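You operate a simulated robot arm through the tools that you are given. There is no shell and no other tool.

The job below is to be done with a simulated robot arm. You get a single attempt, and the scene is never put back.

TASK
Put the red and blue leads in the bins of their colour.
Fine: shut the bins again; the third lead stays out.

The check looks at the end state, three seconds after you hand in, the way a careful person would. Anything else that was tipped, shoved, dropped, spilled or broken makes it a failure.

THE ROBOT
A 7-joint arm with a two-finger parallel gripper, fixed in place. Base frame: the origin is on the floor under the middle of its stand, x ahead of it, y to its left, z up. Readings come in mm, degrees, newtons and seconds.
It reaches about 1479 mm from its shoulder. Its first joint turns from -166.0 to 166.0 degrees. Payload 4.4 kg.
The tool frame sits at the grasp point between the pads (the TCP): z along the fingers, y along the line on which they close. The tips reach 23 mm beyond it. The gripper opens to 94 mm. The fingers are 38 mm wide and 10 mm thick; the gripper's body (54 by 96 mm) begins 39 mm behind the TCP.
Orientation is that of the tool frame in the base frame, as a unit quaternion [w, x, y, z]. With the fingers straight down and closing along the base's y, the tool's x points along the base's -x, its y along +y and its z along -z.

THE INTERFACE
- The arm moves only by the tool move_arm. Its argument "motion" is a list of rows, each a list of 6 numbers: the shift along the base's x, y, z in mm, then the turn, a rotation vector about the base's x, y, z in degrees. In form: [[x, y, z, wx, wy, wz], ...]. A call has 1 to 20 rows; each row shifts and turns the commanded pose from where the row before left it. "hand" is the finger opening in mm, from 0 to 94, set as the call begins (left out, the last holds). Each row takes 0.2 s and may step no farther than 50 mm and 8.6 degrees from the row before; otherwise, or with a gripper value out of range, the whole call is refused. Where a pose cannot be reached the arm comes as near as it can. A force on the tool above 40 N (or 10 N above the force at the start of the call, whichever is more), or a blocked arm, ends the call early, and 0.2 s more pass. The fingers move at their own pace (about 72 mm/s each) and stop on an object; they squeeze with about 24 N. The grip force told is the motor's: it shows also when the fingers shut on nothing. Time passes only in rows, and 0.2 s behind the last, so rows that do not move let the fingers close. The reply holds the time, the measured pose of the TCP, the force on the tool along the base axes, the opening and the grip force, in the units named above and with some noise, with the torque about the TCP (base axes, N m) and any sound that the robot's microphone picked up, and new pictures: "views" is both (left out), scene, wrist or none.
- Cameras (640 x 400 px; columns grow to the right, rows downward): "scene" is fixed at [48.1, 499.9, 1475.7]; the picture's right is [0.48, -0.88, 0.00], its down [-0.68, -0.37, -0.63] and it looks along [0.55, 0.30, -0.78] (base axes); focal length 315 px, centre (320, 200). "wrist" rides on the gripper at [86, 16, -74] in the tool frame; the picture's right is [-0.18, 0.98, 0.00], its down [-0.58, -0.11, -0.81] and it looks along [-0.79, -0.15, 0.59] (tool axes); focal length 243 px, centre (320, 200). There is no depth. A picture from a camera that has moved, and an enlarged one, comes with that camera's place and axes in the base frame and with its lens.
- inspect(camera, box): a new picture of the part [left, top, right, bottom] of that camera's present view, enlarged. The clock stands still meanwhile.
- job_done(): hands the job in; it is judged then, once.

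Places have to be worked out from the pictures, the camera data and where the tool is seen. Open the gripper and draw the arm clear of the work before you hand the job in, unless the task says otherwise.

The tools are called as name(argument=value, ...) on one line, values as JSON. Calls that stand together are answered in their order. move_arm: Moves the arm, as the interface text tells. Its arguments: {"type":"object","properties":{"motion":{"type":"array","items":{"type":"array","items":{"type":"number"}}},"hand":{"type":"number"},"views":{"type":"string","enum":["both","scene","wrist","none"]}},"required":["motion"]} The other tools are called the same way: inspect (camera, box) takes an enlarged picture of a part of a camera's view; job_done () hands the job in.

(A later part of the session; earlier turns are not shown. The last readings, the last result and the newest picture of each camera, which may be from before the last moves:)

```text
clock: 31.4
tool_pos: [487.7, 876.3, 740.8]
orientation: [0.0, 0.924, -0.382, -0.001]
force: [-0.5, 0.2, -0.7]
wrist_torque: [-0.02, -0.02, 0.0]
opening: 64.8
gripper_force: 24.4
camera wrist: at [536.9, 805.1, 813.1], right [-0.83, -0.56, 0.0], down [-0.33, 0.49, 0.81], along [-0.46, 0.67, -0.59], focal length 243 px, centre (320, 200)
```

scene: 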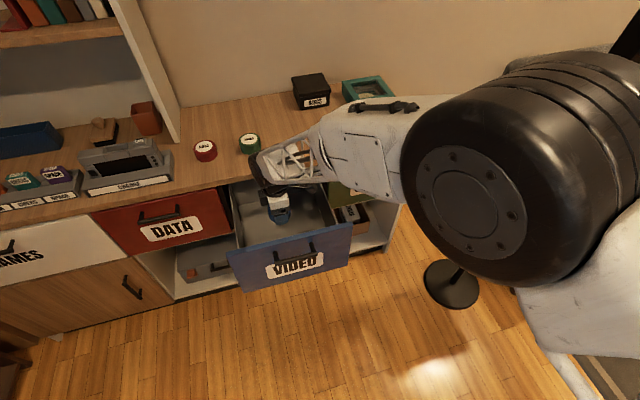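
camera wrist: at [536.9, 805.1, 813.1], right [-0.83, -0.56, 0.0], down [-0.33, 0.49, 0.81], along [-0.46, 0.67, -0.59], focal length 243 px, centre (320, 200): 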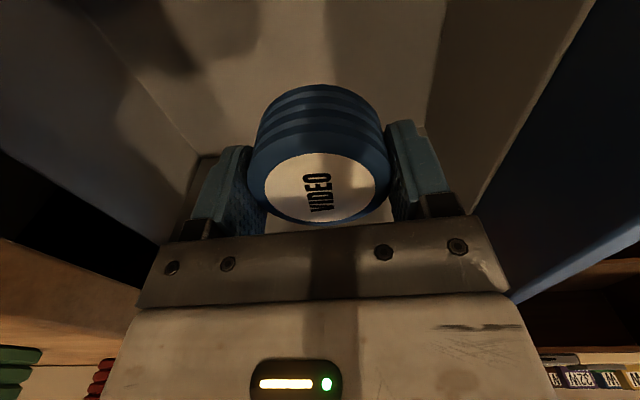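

Lead and gripper are inside the drawer mouth with clearance all around. I'll lower another 60 mm and check the forearm's clearance to the drawer wall.

move_arm(motion=[[0, 0, -20, 0, 0, 0], [0, 0, -20, 0, 0, 0], [0, 0, -20, 0, 0, 0], [0, 0, 0, 0, 0, 0]])

inspect(camera="scene", box=[220, 100, 420, 290])

```text
clock: 32.4
tool_pos: [488.2, 876.5, 681.0]
orientation: [0.0, 0.924, -0.383, 0.0]
force: [0.4, -0.5, -1.3]
wrist_torque: [0.02, -0.03, 0.01]
opening: 64.6
gripper_force: 24.1
camera wrist: at [536.7, 805.2, 752.2], right [-0.83, -0.56, 0.0], down [-0.33, 0.49, 0.81], along [-0.46, 0.67, -0.59], focal length 243 px, centre (320, 200)
```

scene: 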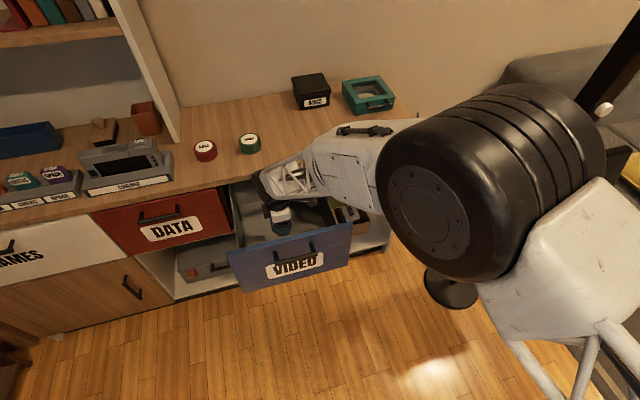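
wrist: 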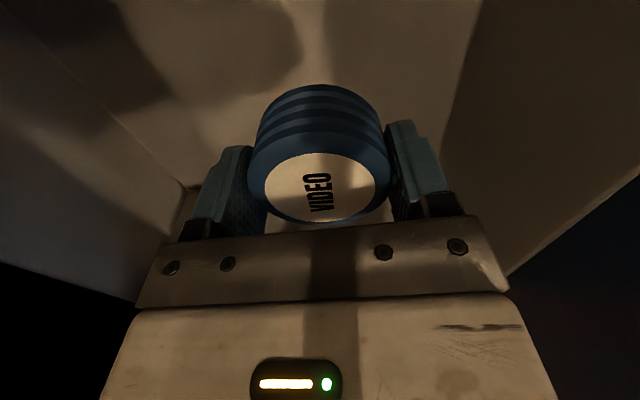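

```text
2.11 times, centred on (320, 195) of scene
camera zoom: at [48.1, 499.9, 1475.7], right [0.48, -0.88, 0.0], down [-0.68, -0.37, -0.63], along [0.55, 0.3, -0.78], focal length 663 px, centre (320, 210)
```

zoom: 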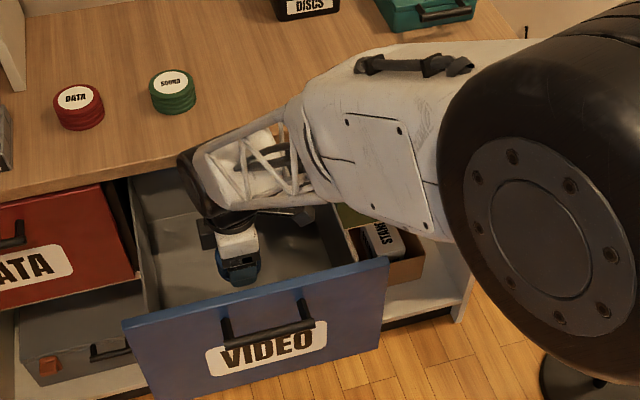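

The forearm rises steeply back toward the robot, so it clears the drawer front well. I'll lower another 70 mm.

move_arm(motion=[[0, 0, -18, 0, 0, 0], [0, 0, -18, 0, 0, 0], [0, 0, -18, 0, 0, 0], [0, 0, -16, 0, 0, 0], [0, 0, 0, 0, 0, 0]])

inspect(camera="scene", box=[220, 100, 420, 290])

```text
clock: 33.6
tool_pos: [487.7, 876.7, 607.8]
orientation: [0.0, 0.924, -0.383, 0.0]
force: [-0.6, -0.2, -0.7]
wrist_torque: [0.01, 0.04, -0.03]
opening: 64.7
gripper_force: 23.8
camera wrist: at [537.0, 805.0, 681.9], right [-0.83, -0.56, 0.0], down [-0.33, 0.49, 0.81], along [-0.46, 0.67, -0.59], focal length 243 px, centre (320, 200)
```

scene: 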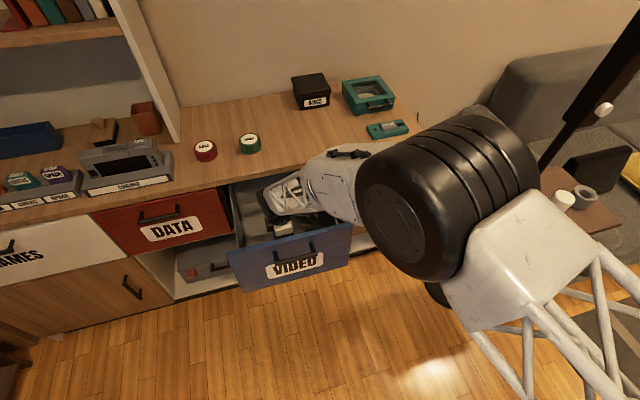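
wrist: 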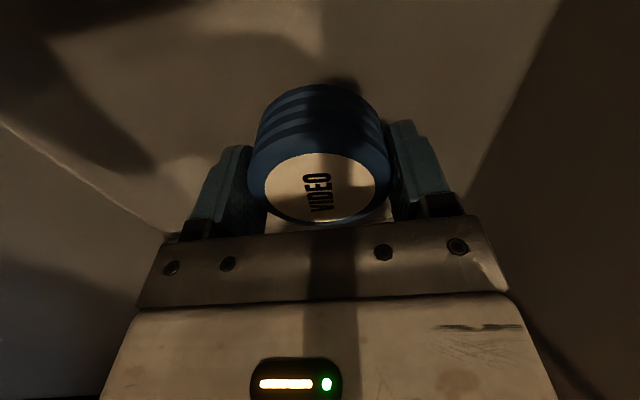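

```text
2.11 times, centred on (320, 195) of scene
camera zoom: at [48.1, 499.9, 1475.7], right [0.48, -0.88, 0.0], down [-0.68, -0.37, -0.63], along [0.55, 0.3, -0.78], focal length 663 px, centre (320, 210)
```

zoom: 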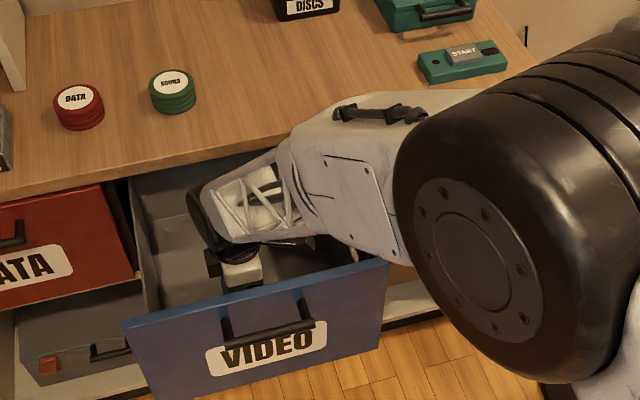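

The lead's base is about 50 mm above the drawer floor. I'll go 20 mm lower, still keeping the forearm above the front panel, and then check.

move_arm(motion=[[0, 0, -10, 0, 0, 0], [0, 0, -10, 0, 0, 0], [0, 0, 0, 0, 0, 0]])

inspect(camera="scene", box=[230, 160, 370, 280])

```text
clock: 34.4
tool_pos: [488.8, 876.8, 590.2]
orientation: [0.001, 0.924, -0.383, 0.0]
force: [-0.5, 0.1, -1.1]
wrist_torque: [0.04, 0.01, 0.0]
opening: 64.4
gripper_force: 24.3
camera wrist: at [537.0, 804.9, 662.0], right [-0.83, -0.56, 0.0], down [-0.33, 0.49, 0.81], along [-0.46, 0.67, -0.59], focal length 243 px, centre (320, 200)
```

scene: 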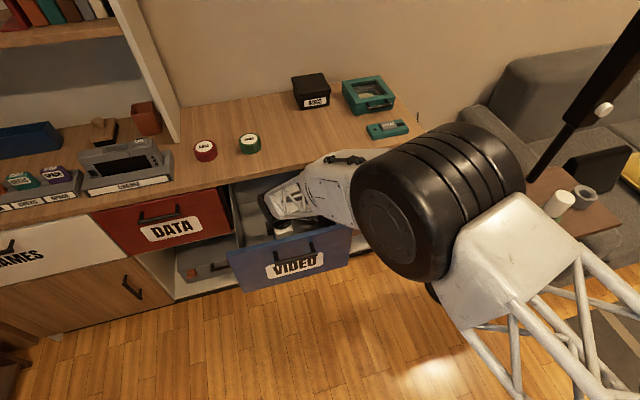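
wrist: 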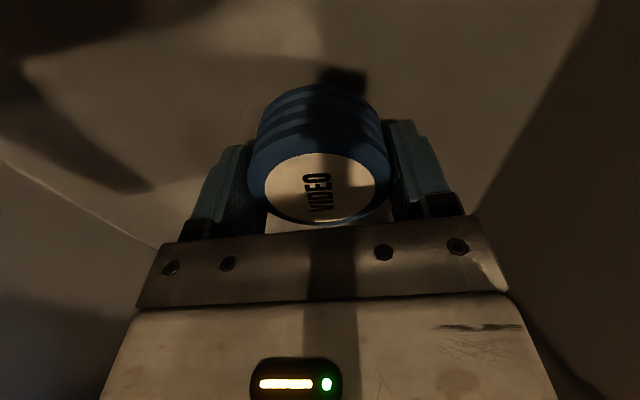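

```text
3.33 times, centred on (300, 220) of scene
camera zoom: at [48.1, 499.9, 1475.7], right [0.48, -0.88, 0.0], down [-0.68, -0.37, -0.63], along [0.55, 0.3, -0.78], focal length 1049 px, centre (387, 133)
```

zoom: 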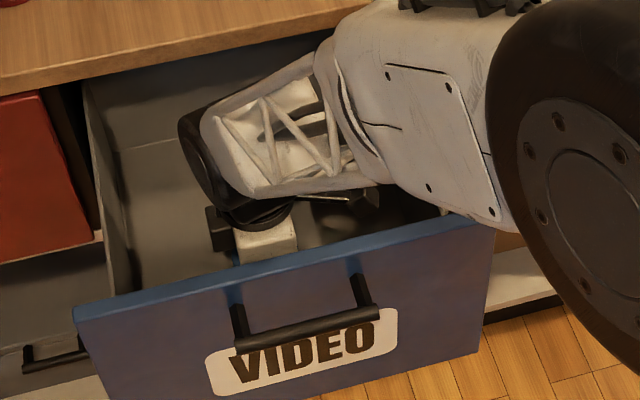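

Everything is still clear, with the lead about 35 mm above the drawer floor at most. I'll open the fingers here and then rise straight up.

move_arm(motion=[[0, 0, 0, 0, 0, 0], [0, 0, 0, 0, 0, 0], [0, 0, 0, 0, 0, 0]], hand=92)

```text
clock: 35.2
tool_pos: [487.7, 876.9, 589.4]
orientation: [0.0, 0.924, -0.383, 0.001]
force: [-0.3, -0.4, 0.2]
wrist_torque: [0.02, 0.01, -0.02]
opening: 91.6
gripper_force: 0.0
camera wrist: at [536.9, 804.9, 662.0], right [-0.83, -0.56, 0.0], down [-0.33, 0.49, 0.81], along [-0.46, 0.67, -0.59], focal length 243 px, centre (320, 200)
```

scene: 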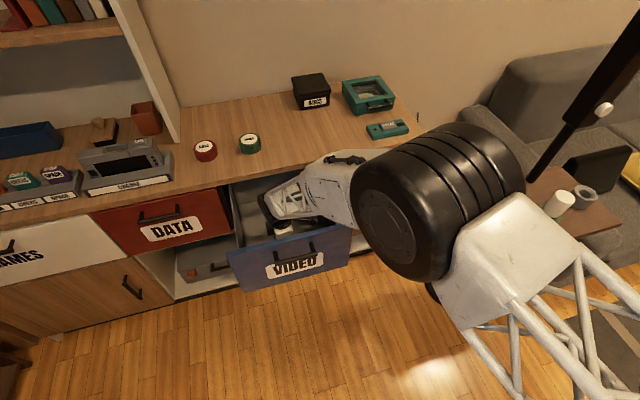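
wrist: 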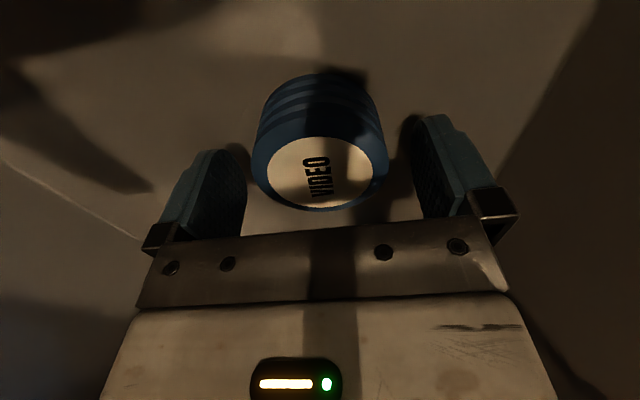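

The lead settled flat after a drop of only 10–15 mm. I'll rise straight out of the drawer.

move_arm(motion=[[0, 0, 20, 0, 0, 0], [0, 0, 30, 0, 0, 0], [0, 0, 40, 0, 0, 0], [0, 0, 40, 0, 0, 0], [0, 0, 40, 0, 0, 0], [0, 0, 40, 0, 0, 0], [0, 0, 45, 0, 0, 0], [0, 0, 45, 0, 0, 0], [0, 0, 45, 0, 0, 0], [0, 0, 45, 0, 0, 0], [0, 0, 0, 0, 0, 0]])

```text
clock: 37.6
tool_pos: [488.7, 877.0, 978.7]
orientation: [0.0, 0.924, -0.382, 0.0]
force: [0.9, 0.5, -0.5]
wrist_torque: [0.02, 0.0, -0.03]
opening: 91.9
gripper_force: 0.1
camera wrist: at [537.5, 805.8, 1051.6], right [-0.83, -0.56, 0.0], down [-0.33, 0.49, 0.81], along [-0.46, 0.67, -0.59], focal length 243 px, centre (320, 200)
```

scene: 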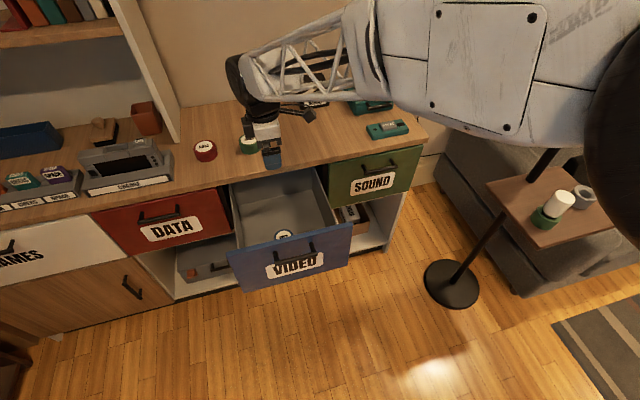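
wrist: 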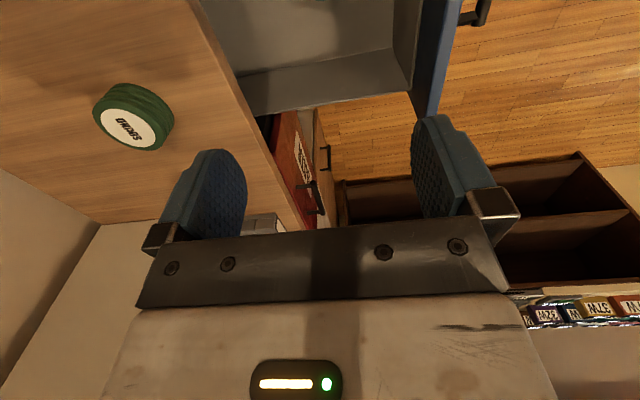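

The blue lead lies flat inside the VIDEO drawer. I'll back away toward the robot, pitch the fingers level in front of the VIDEO handle again, and close the drawer.

move_arm(motion=[[-26, -27.6, 0, 0, 0, 0], [-26, -27.6, 0, 0, 0, 0], [-26, -27.6, 0, 0, 0, 0], [-26, -27.6, 0, 0, 0, 0], [-26, -27.6, 0, 0, 0, 0], [-26, -27.6, 0, 0, 0, 0], [-26, -27.6, 0, 0, 0, 0], [0, 0, -22.3, 5.785, -5.785, 0], [0, 0, -22.3, 5.785, -5.785, 0], [0, 0, -22.3, 5.785, -5.785, 0], [0, 0, -22.3, 5.785, -5.785, 0], [0, 0, -22.3, 5.785, -5.785, 0], [0, 0, -22.3, 5.785, -5.785, 0], [0, 0, -22.3, 5.785, -5.785, 0], [0, 0, -22.3, 5.785, -5.785, 0], [0, 0, -22.3, 5.785, -5.785, 0], [0, 0, -22.3, 5.785, -5.785, 0], [0, 0, -22.3, 5.785, -5.785, 0], [0, 0, 0, 0, 0, 0]], hand=66)

```text
clock: 41.6
tool_pos: [304.8, 683.7, 733.1]
orientation: [0.654, -0.652, 0.271, -0.271]
force: [0.2, -0.1, -0.2]
wrist_torque: [-0.01, 0.03, -0.03]
opening: 66.1
gripper_force: 0.1
camera wrist: at [314.1, 571.2, 715.4], right [-0.13, 0.13, -0.98], down [-0.98, -0.16, 0.11], along [-0.14, 0.98, 0.15], focal length 243 px, centre (320, 200)
```

scene: 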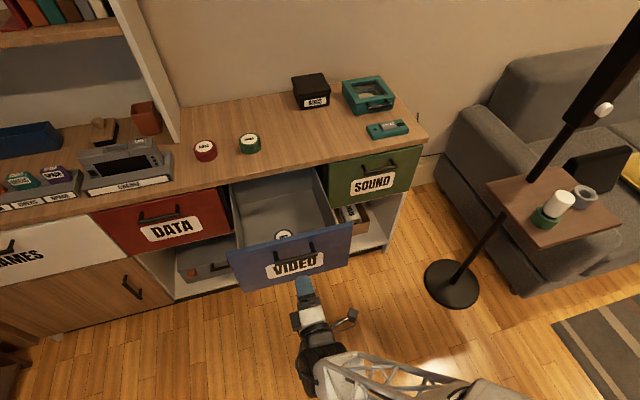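
wrist: 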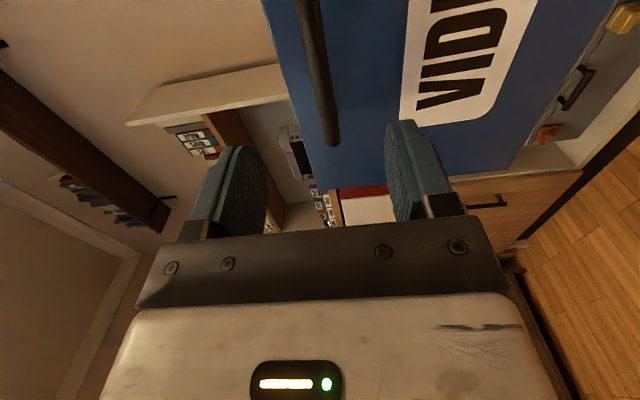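

I'm lined up with the handle, which sits at v≈788. I'll advance 89 mm and grip it again.

move_arm(motion=[[16, 16, 1, 0, 0, 0], [16, 16, 0, 0, 0, 0], [16, 16, 0, 0, 0, 0], [15, 15, 0, 0, 0, 0], [0, 0, 0, 0, 0, 0]], views="wrist")

move_arm(motion=[[0, 0, 0, 0, 0, 0], [0, 0, 0, 0, 0, 0], [0, 0, 0, 0, 0, 0]], hand=0, views="wrist")

```text
clock: 42.8
tool_pos: [368.5, 747.0, 734.2]
orientation: [0.654, -0.652, 0.27, -0.272]
force: [-0.2, 0.2, -0.5]
wrist_torque: [-0.01, 0.01, -0.02]
opening: 65.9
gripper_force: 0.0
camera wrist: at [376.4, 634.3, 716.4], right [-0.13, 0.13, -0.98], down [-0.98, -0.16, 0.11], along [-0.14, 0.98, 0.15], focal length 243 px, centre (320, 200)
```

wrist: 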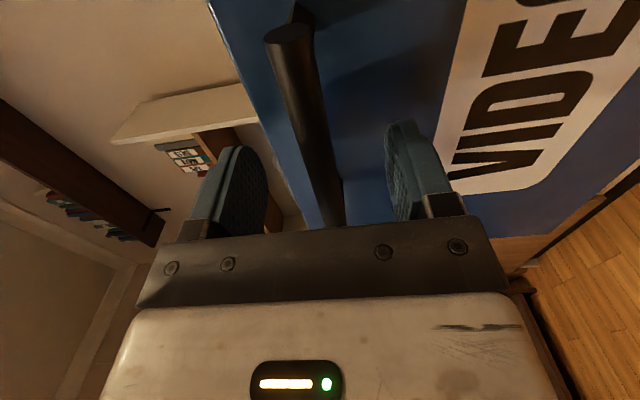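

```text
clock: 43.6
tool_pos: [367.5, 747.6, 732.9]
orientation: [-0.653, 0.653, -0.271, 0.27]
force: [-5.1, 2.3, -17.5]
wrist_torque: [0.13, 0.37, 0.28]
opening: 13.9
gripper_force: 45.0
camera wrist: at [375.7, 633.5, 715.1], right [-0.13, 0.13, -0.98], down [-0.98, -0.16, 0.11], along [-0.14, 0.98, 0.15], focal length 243 px, centre (320, 200)
```

wrist: 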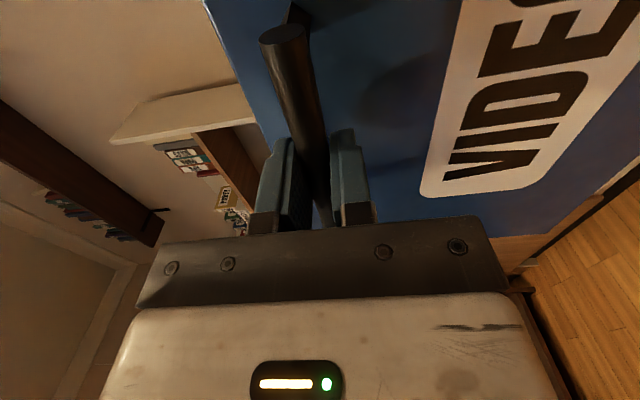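

The bar is gripped; I'll relax 1 mm in z and push the drawer smoothly home, tapering the speed near the closed position.

move_arm(motion=[[0, 0, -1, 0, 0, 0], [5, 5, 0, 0, 0, 0], [9, 9, 0, 0, 0, 0], [12, 12, 0, 0, 0, 0], [12, 12, 0, 0, 0, 0], [12, 12, 0, 0, 0, 0], [12, 12, 0, 0, 0, 0], [12, 12, 0, 0, 0, 0], [12, 12, 0, 0, 0, 0], [12, 12, 0, 0, 0, 0], [12, 12, 0, 0, 0, 0], [12, 12, 0, 0, 0, 0], [12, 12, 0, 0, 0, 0], [9, 9, 0, 0, 0, 0], [6, 6, 0, 0, 0, 0], [4, 4, 0, 0, 0, 0], [0, 0, 0, 0, 0, 0]])

```text
clock: 47.2
tool_pos: [521.4, 899.9, 734.7]
orientation: [0.654, -0.653, 0.271, -0.27]
force: [-10.9, 11.5, -23.2]
wrist_torque: [-0.08, 0.15, -0.96]
opening: 13.9
gripper_force: 45.1
camera wrist: at [529.3, 786.9, 714.9], right [-0.13, 0.13, -0.98], down [-0.98, -0.16, 0.11], along [-0.14, 0.98, 0.15], focal length 243 px, centre (320, 200)
```

scene: 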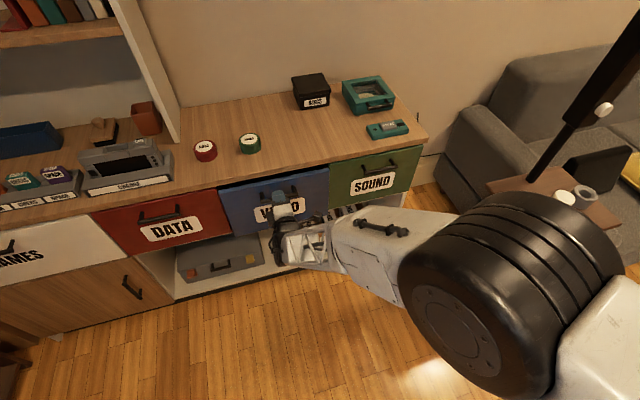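
wrist: 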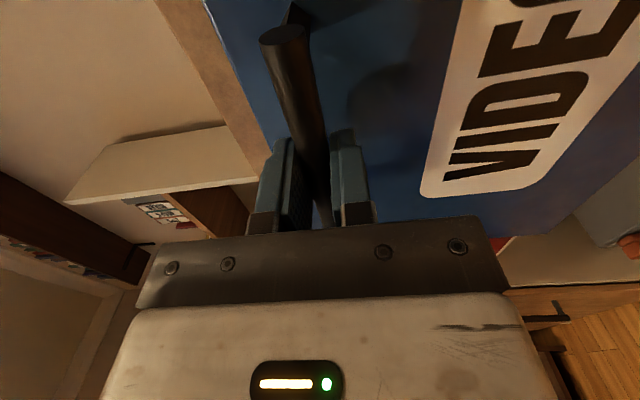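

About 21 mm remain. I'll relieve the small sideways and vertical offsets and push gently to the stop.

move_arm(motion=[[-0.7, 0.7, -1.2, 0, 0, 0], [4, 4, 0, 0, 0, 0], [4, 4, 0, 0, 0, 0], [3, 3, 0, 0, 0, 0], [2, 2, 0, 0, 0, 0], [2, 2, 0, 0, 0, 0], [0, 0, 0, 0, 0, 0]])

inspect(camera="scene", box=[200, 150, 360, 250])

```text
clock: 48.8
tool_pos: [535.3, 914.6, 732.9]
orientation: [0.654, -0.653, 0.271, -0.271]
force: [15.0, -15.9, -9.2]
wrist_torque: [-0.22, -0.17, -1.27]
opening: 13.8
gripper_force: 44.7
camera wrist: at [544.4, 802.2, 714.8], right [-0.13, 0.13, -0.98], down [-0.98, -0.16, 0.11], along [-0.14, 0.98, 0.15], focal length 243 px, centre (320, 200)
```

scene: 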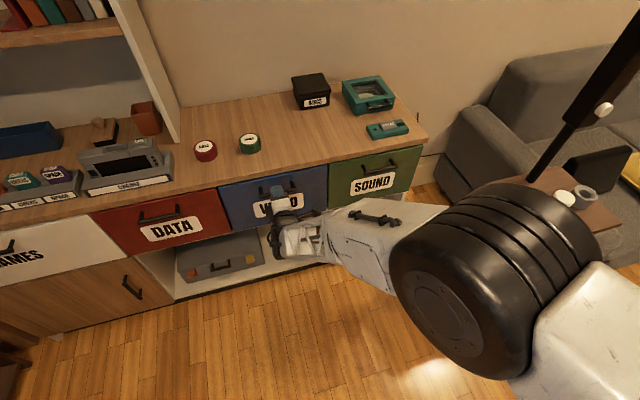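
wrist: 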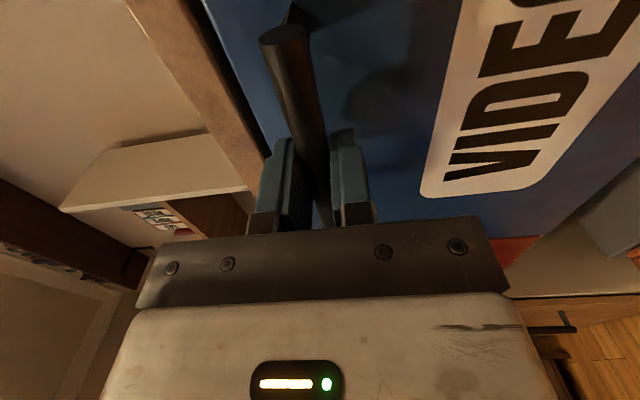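

```text
4.00 times, centred on (280, 200) of scene
camera zoom: at [48.1, 499.9, 1475.7], right [0.48, -0.88, 0.0], down [-0.68, -0.37, -0.63], along [0.55, 0.3, -0.78], focal length 1259 px, centre (480, 200)
```

zoom: 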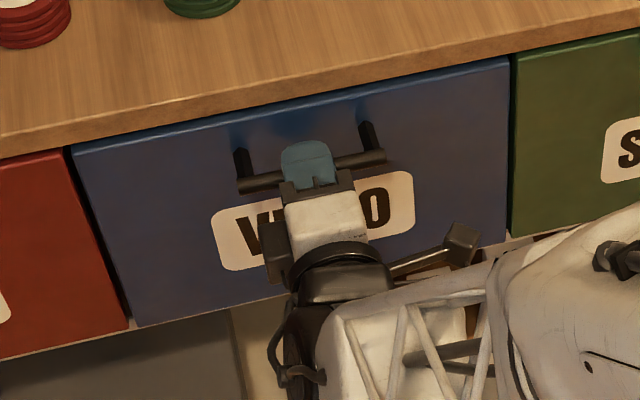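

It's within about 1 mm of the original closed position (v 1025.2 against 1026.5). I'll nudge a few mm more until I feel the stop.

move_arm(motion=[[0.7, -0.7, 0, 0, 0, 0], [1.5, 1.5, 0, 0, 0, 0], [1.5, 1.5, 0, 0, 0, 0], [1.5, 1.5, 0, 0, 0, 0], [0, 0, 0, 0, 0, 0]], views="scene")

```text
clock: 50.0
tool_pos: [539.2, 919.7, 732.7]
orientation: [0.654, -0.653, 0.271, -0.27]
force: [-30.3, -17.1, 1.2]
wrist_torque: [0.04, 0.03, 0.04]
opening: 13.8
gripper_force: 45.1
```

scene: 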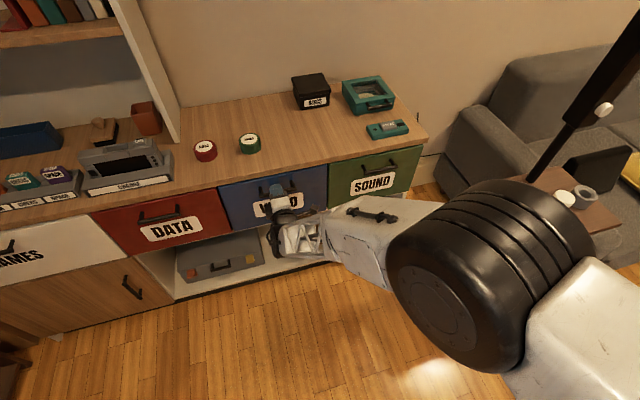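

The stop is felt at 33 N along -v, so the VIDEO drawer is shut. I'll open the fingers and back straight off.

move_arm(motion=[[0, 0, 0, 0, 0, 0], [0, 0, 0, 0, 0, 0], [0, 0, 0, 0, 0, 0], [-10, -10, 0, 0, 0, 0], [-18, -18, 0, 0, 0, 0], [-22, -22, 0, 0, 0, 0], [-25, -25, 0, 0, 0, 0], [0, 0, 0, 0, 0, 0]], hand=66)

inspect(camera="scene", box=[80, 130, 360, 270])

```text
clock: 51.8
tool_pos: [465.7, 843.5, 732.6]
orientation: [0.654, -0.652, 0.27, -0.27]
force: [0.1, -0.1, -0.5]
wrist_torque: [-0.02, 0.0, 0.02]
opening: 66.0
gripper_force: 0.0
camera wrist: at [473.6, 730.6, 715.0], right [-0.13, 0.13, -0.98], down [-0.98, -0.16, 0.11], along [-0.14, 0.98, 0.15], focal length 243 px, centre (320, 200)
```

scene: 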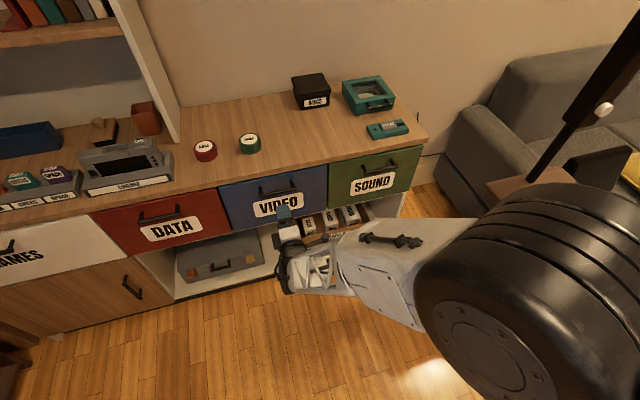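
wrist: 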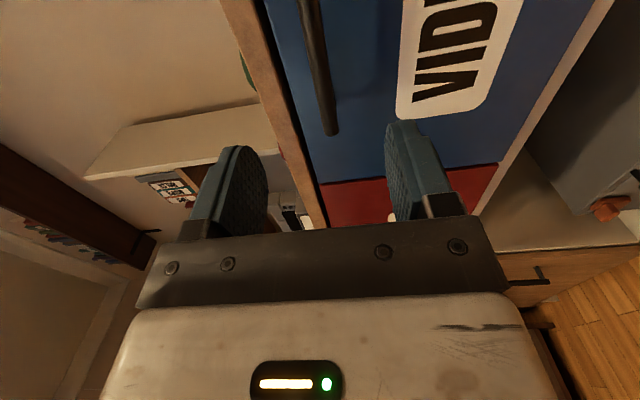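

```text
2.29 times, centred on (220, 200) of scene
camera zoom: at [48.1, 499.9, 1475.7], right [0.48, -0.88, 0.0], down [-0.68, -0.37, -0.63], along [0.55, 0.3, -0.78], focal length 719 px, centre (549, 200)
```

zoom: 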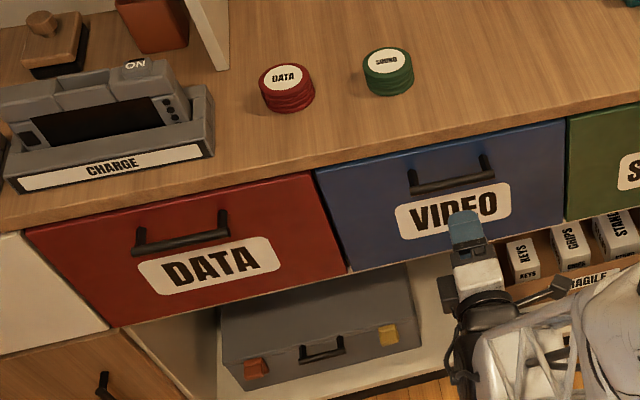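

The VIDEO drawer is flush again. The DATA bar computes to u≈-614, v≈1027, z≈734, so I'll slide sideways 347 mm along the front at a safe stand-off.

move_arm(motion=[[-30.7, 30.7, 0, 0, 0, 0], [-30.7, 30.7, 0, 0, 0, 0], [-30.7, 30.7, 0, 0, 0, 0], [-30.7, 30.7, 0, 0, 0, 0], [-30.7, 30.7, 0, 0, 0, 0], [-30.7, 30.7, 0, 0, 0, 0], [-30.7, 30.7, 0, 0, 0, 0], [-30.7, 30.7, 1, 0, 0, 0], [0, 0, 0, 0, 0, 0]])

```text
clock: 53.8
tool_pos: [220.0, 1090.1, 736.3]
orientation: [0.654, -0.653, 0.271, -0.271]
force: [0.0, -0.5, -0.3]
wrist_torque: [-0.04, 0.03, 0.03]
opening: 66.1
gripper_force: 0.0
camera wrist: at [228.7, 977.5, 716.4], right [-0.13, 0.13, -0.98], down [-0.98, -0.16, 0.11], along [-0.14, 0.98, 0.15], focal length 243 px, centre (320, 200)
```

scene: 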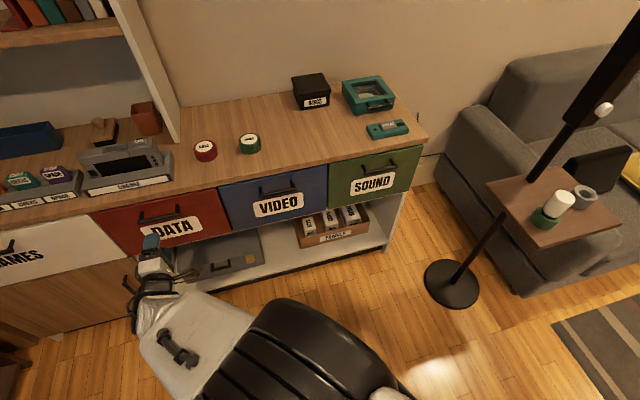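
wrist: 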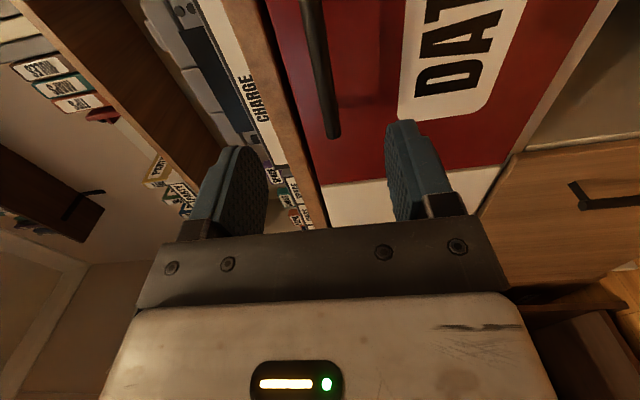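

The bar shows at the same place in the wrist view as the VIDEO bar did, so I'm aligned. I'll advance 100 mm and grip.

move_arm(motion=[[15, 15, 0, 0, 0, 0], [15, 15, 0, 0, 0, 0], [15, 15, 0, 0, 0, 0], [15, 15, 0, 0, 0, 0], [11, 11, 0, 0, 0, 0], [0, 0, 0, 0, 0, 0]], views="wrist")

move_arm(motion=[[0, 0, 0, 0, 0, 0], [0, 0, 0, 0, 0, 0], [0, 0, 0, 0, 0, 0]], hand=0)

```text
clock: 55.2
tool_pos: [290.6, 1161.2, 733.7]
orientation: [0.654, -0.653, 0.27, -0.271]
force: [1.3, -0.1, 0.0]
wrist_torque: [-0.01, 0.01, 0.01]
opening: 66.0
gripper_force: 0.1
camera wrist: at [299.2, 1047.8, 715.5], right [-0.13, 0.13, -0.98], down [-0.98, -0.16, 0.11], along [-0.14, 0.98, 0.15], focal length 243 px, centre (320, 200)
```

wrist: 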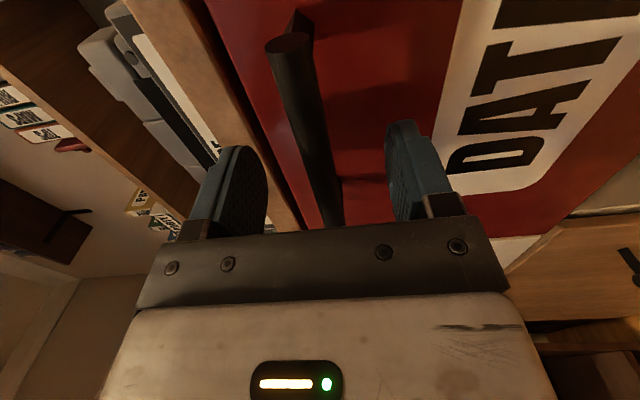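

```text
clock: 56.0
tool_pos: [290.3, 1161.5, 732.2]
orientation: [-0.653, 0.654, -0.27, 0.271]
force: [-0.9, 0.3, -4.1]
wrist_torque: [0.07, 0.11, 0.2]
opening: 13.9
gripper_force: 45.5
camera wrist: at [299.0, 1047.5, 714.9], right [-0.13, 0.13, -0.98], down [-0.98, -0.16, 0.11], along [-0.14, 0.98, 0.15], focal length 243 px, centre (320, 200)
```

scene: 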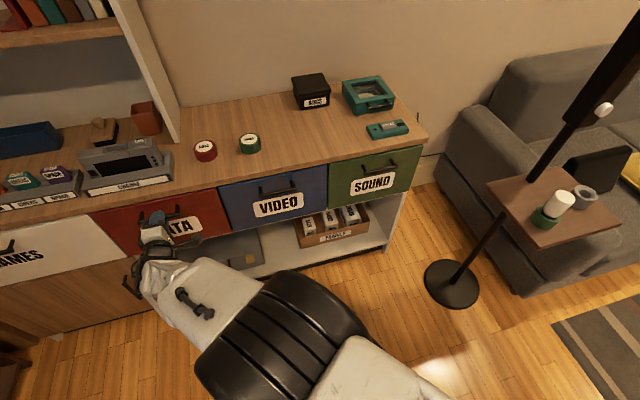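
wrist: 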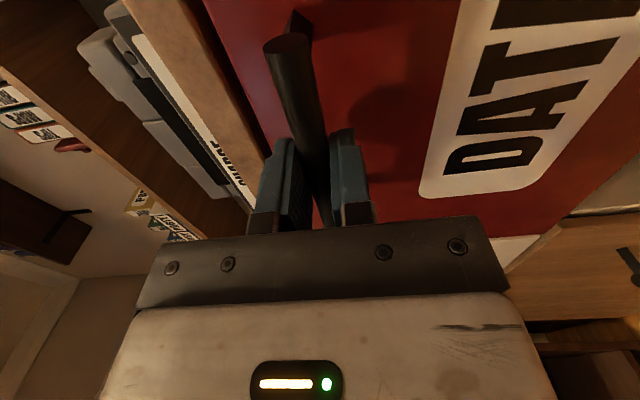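

The DATA bar is gripped with little side force. I'll pull it out smoothly, first part first.

move_arm(motion=[[-5, -5, 0, 0, 0, 0], [-8, -8, 0, 0, 0, 0], [-12, -12, 0, 0, 0, 0], [-12, -12, 0, 0, 0, 0], [-12, -12, 0, 0, 0, 0], [-12, -12, 0, 0, 0, 0], [-12, -12, 0, 0, 0, 0], [-8, -8, 0, 0, 0, 0], [0, 0, 0, 0, 0, 0]])

```text
clock: 58.0
tool_pos: [218.7, 1078.6, 732.5]
orientation: [0.653, -0.651, 0.274, -0.274]
force: [-11.6, 13.0, 30.7]
wrist_torque: [0.23, -0.16, -1.02]
opening: 13.8
gripper_force: 44.3
camera wrist: at [226.0, 965.9, 714.7], right [-0.13, 0.13, -0.98], down [-0.98, -0.15, 0.11], along [-0.13, 0.98, 0.15], focal length 243 px, centre (320, 200)
```

scene: 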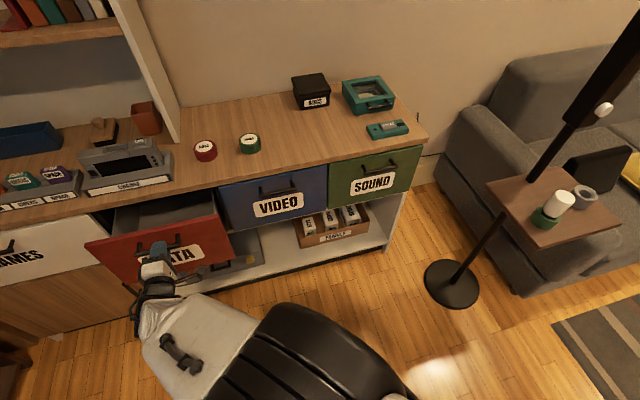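
wrist: 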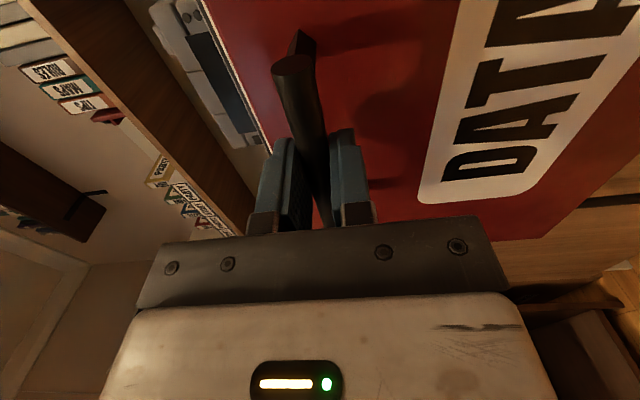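

The drawer came out about 110 mm, but the tool has drifted about 8 mm sideways with a slight yaw, which hints that the arm is near a joint limit here. I'll hold still and re-read before continuing.

move_arm(motion=[[0, 0, 0, 0, 0, 0], [0, 0, 0, 0, 0, 0], [0, 0, 0, 0, 0, 0]], views="scene")

```text
clock: 58.8
tool_pos: [219.0, 1078.0, 733.6]
orientation: [0.653, -0.651, 0.273, -0.273]
force: [-18.1, 20.1, 30.7]
wrist_torque: [0.26, -0.03, -0.64]
opening: 13.4
gripper_force: 44.8
```

scene: 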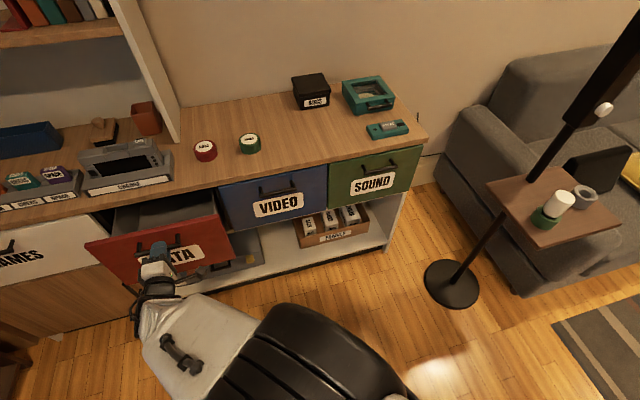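

The offset persists, so it is a reach limit and not lag. I'll let go of the bar here, back off freely and see how the arm tracks without load before choosing a better tool yaw.

move_arm(motion=[[0, 0, 0, 0, 0, 0], [0, 0, 0, 0, 0, 0], [0, 0, 0, 0, 0, 0], [-10, -10, 0, 0, 0, 0], [-15, -15, 0, 0, 0, 0], [-20, -20, 0, 0, 0, 0], [0, 0, 0, 0, 0, 0]], hand=66)

```text
clock: 60.6
tool_pos: [221.5, 1019.2, 705.1]
orientation: [-0.637, 0.654, -0.285, 0.292]
force: [0.0, -0.1, 0.5]
wrist_torque: [-0.01, -0.02, -0.02]
opening: 66.1
gripper_force: 0.0
stopped in row 7: the arm was blocked; the commanded pose is now the measured one
camera wrist: at [223.4, 905.9, 689.6], right [-0.12, 0.11, -0.99], down [-0.99, -0.1, 0.11], along [-0.09, 0.99, 0.12], focal length 243 px, centre (320, 200)
```

scene: 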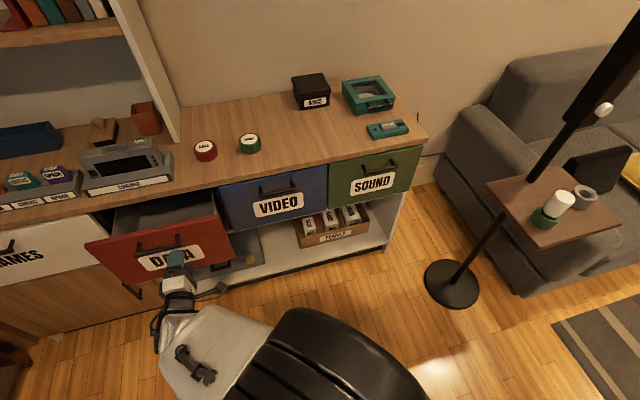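
wrist: 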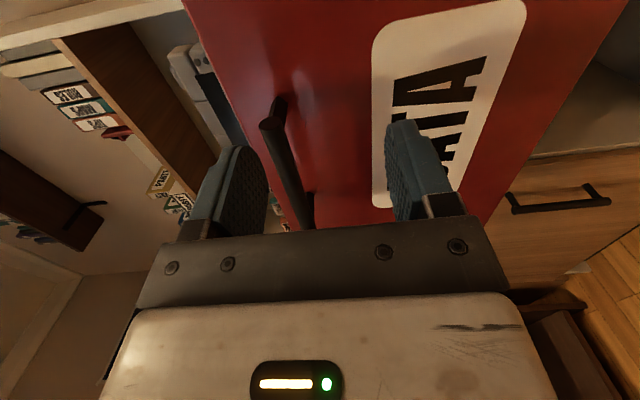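

The arm was blocked: the level-finger pose runs into a joint limit this far left when close in. The force is zero and the drawer is undisturbed, about 110 mm open. I'll pitch the fingers 40° downward and back off, which should free the wrist, and correct the yaw error at the same time.

move_arm(motion=[[-9.9, -9.9, 0, -5.36, 5.66, 0.64], [-9.9, -9.9, 5, -5.36, 5.66, 0.64], [-9.9, -9.9, 8, -5.36, 5.66, 0.64], [-9.9, -9.9, 8, -5.36, 5.66, 0.64], [-9.9, -9.9, 9, -5.36, 5.66, 0.64], [0, 0, 0, 0, 0, 0]], hand=30)

```text
clock: 62.0
tool_pos: [181.9, 966.1, 723.3]
orientation: [-0.383, 0.841, -0.342, 0.167]
force: [0.2, 0.7, -0.7]
wrist_torque: [0.0, 0.0, -0.02]
opening: 29.8
gripper_force: 0.1
camera wrist: at [195.3, 859.0, 759.7], right [-0.57, -0.33, -0.75], down [-0.8, 0.03, 0.6], along [-0.17, 0.94, -0.29], focal length 243 px, centre (320, 200)
```

scene: 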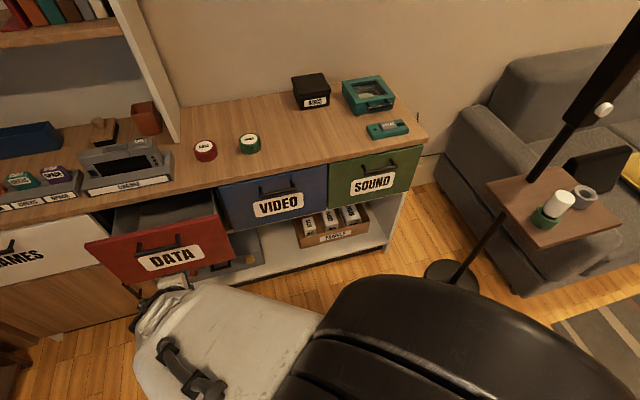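
wrist: 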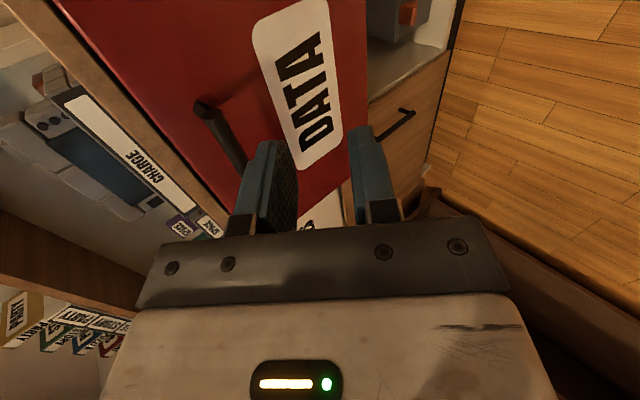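

Orientation is reached but position is still off by about 16 mm, so level or shallow pitch is poor here. Since the DATA drawer is already out from under the top board, I can work its bar with the fingers straight down. I'll rise and pitch fully down, moving over u=-614.

move_arm(motion=[[-5, 5, 30, -5.05, 5.05, 0], [-5, 5, 30, -5.05, 5.05, 0], [-5, 5, 30, -5.05, 5.05, 0], [-5, 5, 30, -5.05, 5.05, 0], [-5, 5, 30, -5.05, 5.05, 0], [-5, 5, 30, -5.05, 5.05, 0], [-5, 5, 30, -5.05, 5.05, 0], [0, 0, 0, 0, 0, 0]], hand=70)

```text
clock: 63.8
tool_pos: [133.4, 1005.1, 942.9]
orientation: [0.0, 0.928, -0.374, -0.003]
force: [0.6, -0.5, 0.0]
wrist_torque: [0.0, 0.01, 0.0]
opening: 69.8
gripper_force: 0.1
camera wrist: at [185.3, 935.1, 1016.5], right [-0.81, -0.58, 0.0], down [-0.34, 0.48, 0.81], along [-0.47, 0.66, -0.59], focal length 243 px, centre (320, 200)
```

scene: 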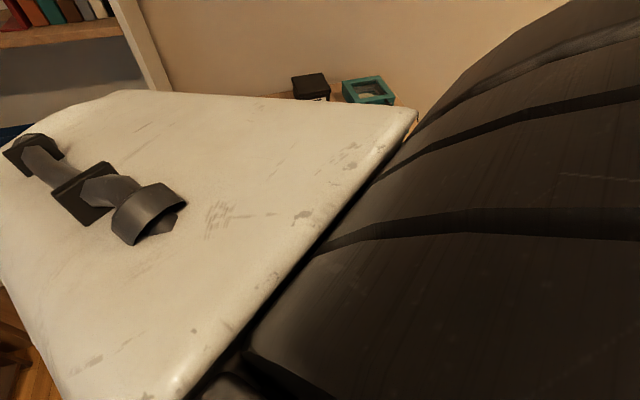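
wrist: 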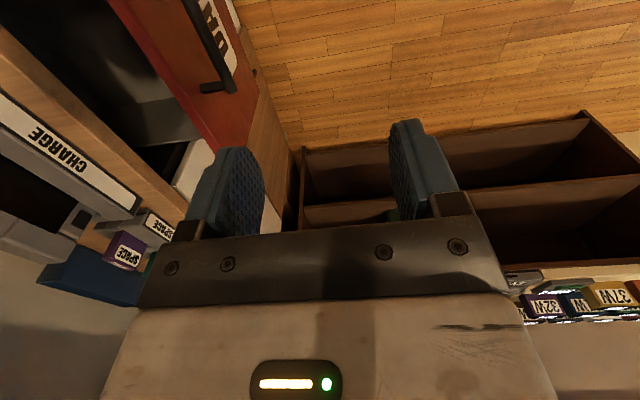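

Fingers-down at u≈-614 is reachable: the pose is within 4 mm with 1° of yaw error. The elbow now blocks the scene camera, so I'll use the wrist camera to locate the DATA bar and check the drawer's state.

inspect(camera="wrist", box=[100, 0, 300, 130])

```text
3.08 times, centred on (200, 65) of wrist
camera zoom: at [185.3, 935.1, 1016.5], right [-0.81, -0.58, 0.0], down [-0.34, 0.48, 0.81], along [-0.47, 0.66, -0.59], focal length 746 px, centre (689, 615)
```

zoom: 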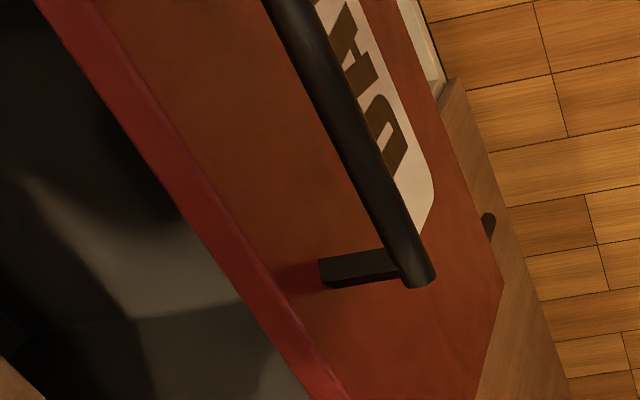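

The bar back-projects to v≈920 with its left end at u≈-669, so the drawer stayed where I left it. I'll move above the bar centre at (216, 1085) with a 50 mm opening and check tracking.

move_arm(motion=[[20, 20, -24, 0, 0, -1.0], [20, 20, -24, 0, 0, 0], [20, 20, -24, 0, 0, 0], [19.4, 20, -23, 0, 0, 0], [0, 0, 0, 0, 0, 0]], hand=50)

```text
clock: 65.0
tool_pos: [213.4, 1085.6, 849.8]
orientation: [-0.002, 0.925, -0.381, -0.003]
force: [-0.1, -0.4, 0.1]
wrist_torque: [-0.04, -0.03, 0.01]
opening: 50.0
gripper_force: 0.1
camera wrist: at [262.9, 1014.4, 921.7], right [-0.82, -0.57, 0.0], down [-0.33, 0.48, 0.81], along [-0.46, 0.67, -0.59], focal length 243 px, centre (320, 200)
```

scene: 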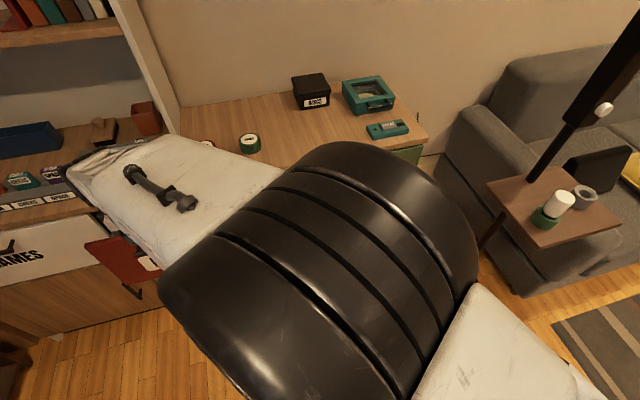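
wrist: 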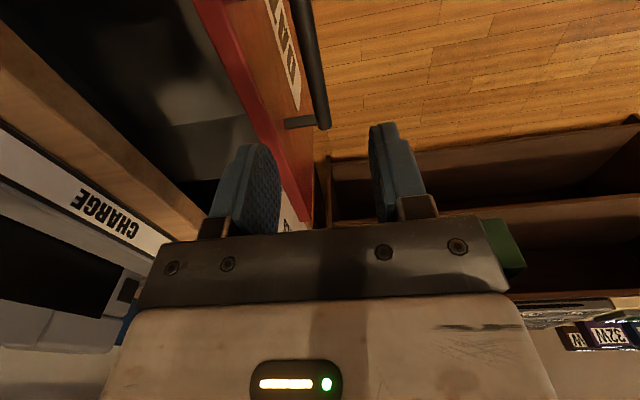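

The bar is about 4 mm further in v than the TCP, between the finger planes. I'll correct and descend so one finger goes behind the bar.

move_arm(motion=[[2.8, 2.8, -25, 0, 0, 0], [0, 0, -25, 0, 0, 0], [0, 0, -25, 0, 0, 0], [0, 0, 0, 0, 0, 0]])

```text
clock: 66.0
tool_pos: [215.7, 1087.8, 773.9]
orientation: [0.0, 0.924, -0.381, -0.003]
force: [-1.1, -0.2, 0.6]
wrist_torque: [0.01, 0.0, 0.0]
opening: 49.8
gripper_force: 0.1
camera wrist: at [265.8, 1016.4, 845.3], right [-0.82, -0.57, 0.0], down [-0.33, 0.48, 0.81], along [-0.46, 0.67, -0.59], focal length 243 px, centre (320, 200)
```

scene: 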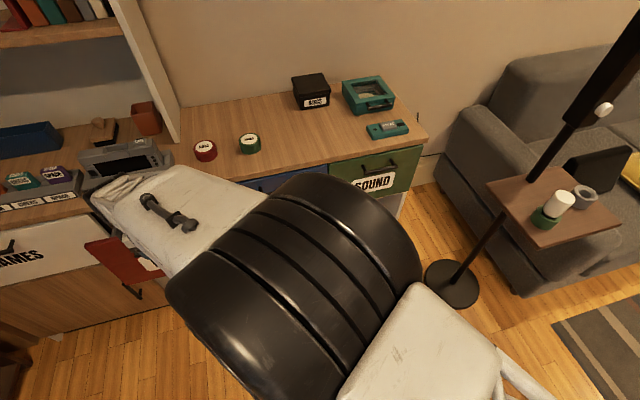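
wrist: 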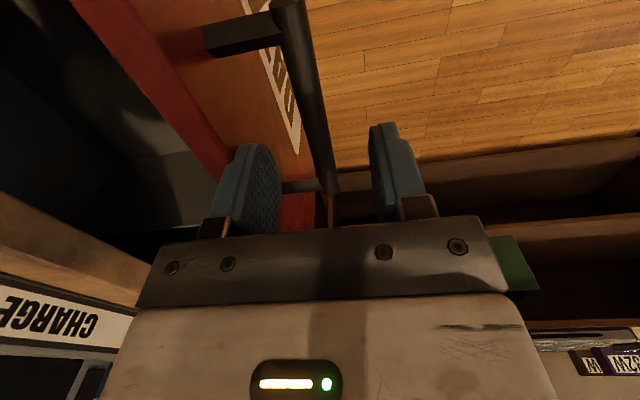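

The bar passes within a couple of pixels of the TCP line, so it is centred between the fingers. I'll descend the last 38 mm and close.

move_arm(motion=[[0, 0, -19, 0, 0, 0], [0, 0, -19, 0, 0, 0], [0, 0, 0, 0, 0, 0]], views="wrist")

move_arm(motion=[[0, 0, 0, 0, 0, 0], [0, 0, 0, 0, 0, 0], [0, 0, 0, 0, 0, 0]], hand=0)

```text
clock: 66.4
tool_pos: [218.9, 1090.6, 770.2]
orientation: [-0.007, 0.924, -0.382, -0.003]
force: [2.2, -0.8, 6.4]
wrist_torque: [0.1, -0.28, -0.07]
opening: 50.4
gripper_force: 0.4
stopped in row 1: the force on the tool passed its limit at 58 N (the readings are from after the stop); the commanded pose is now the measured one
camera wrist: at [267.8, 1019.5, 841.0], right [-0.82, -0.57, -0.01], down [-0.33, 0.48, 0.81], along [-0.46, 0.67, -0.58], focal length 243 px, centre (320, 200)
```

wrist: 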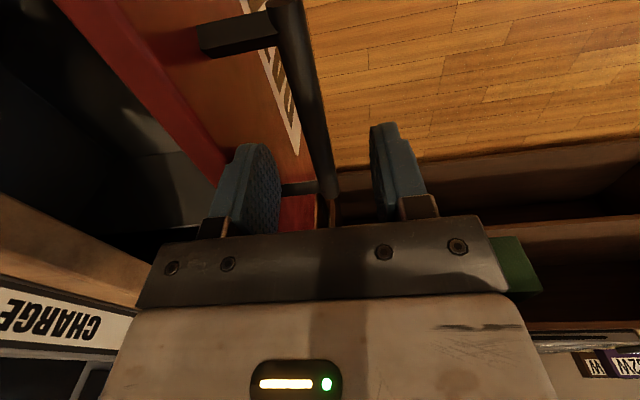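

```text
clock: 67.2
tool_pos: [217.7, 1091.2, 768.5]
orientation: [-0.007, 0.924, -0.382, -0.002]
force: [0.2, 0.2, -0.4]
wrist_torque: [0.0, 0.05, 0.03]
opening: 0.0
gripper_force: 23.9
camera wrist: at [267.8, 1019.2, 840.0], right [-0.82, -0.57, -0.01], down [-0.33, 0.48, 0.81], along [-0.46, 0.67, -0.58], focal length 243 px, centre (320, 200)
```

scene: 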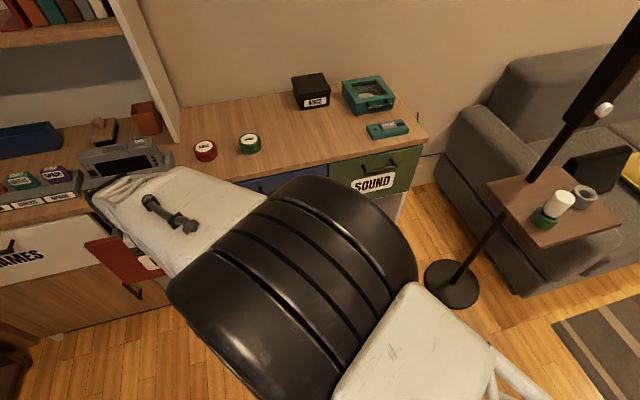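
wrist: 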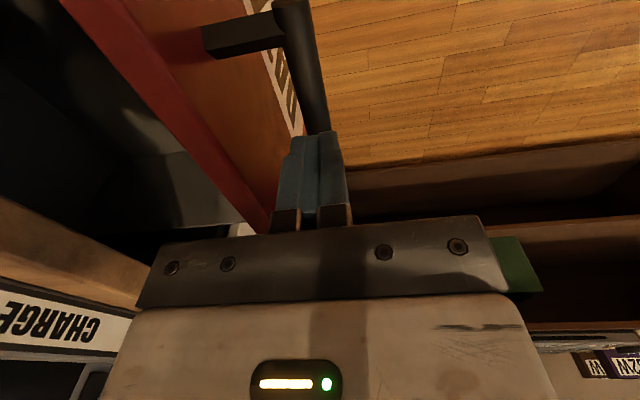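

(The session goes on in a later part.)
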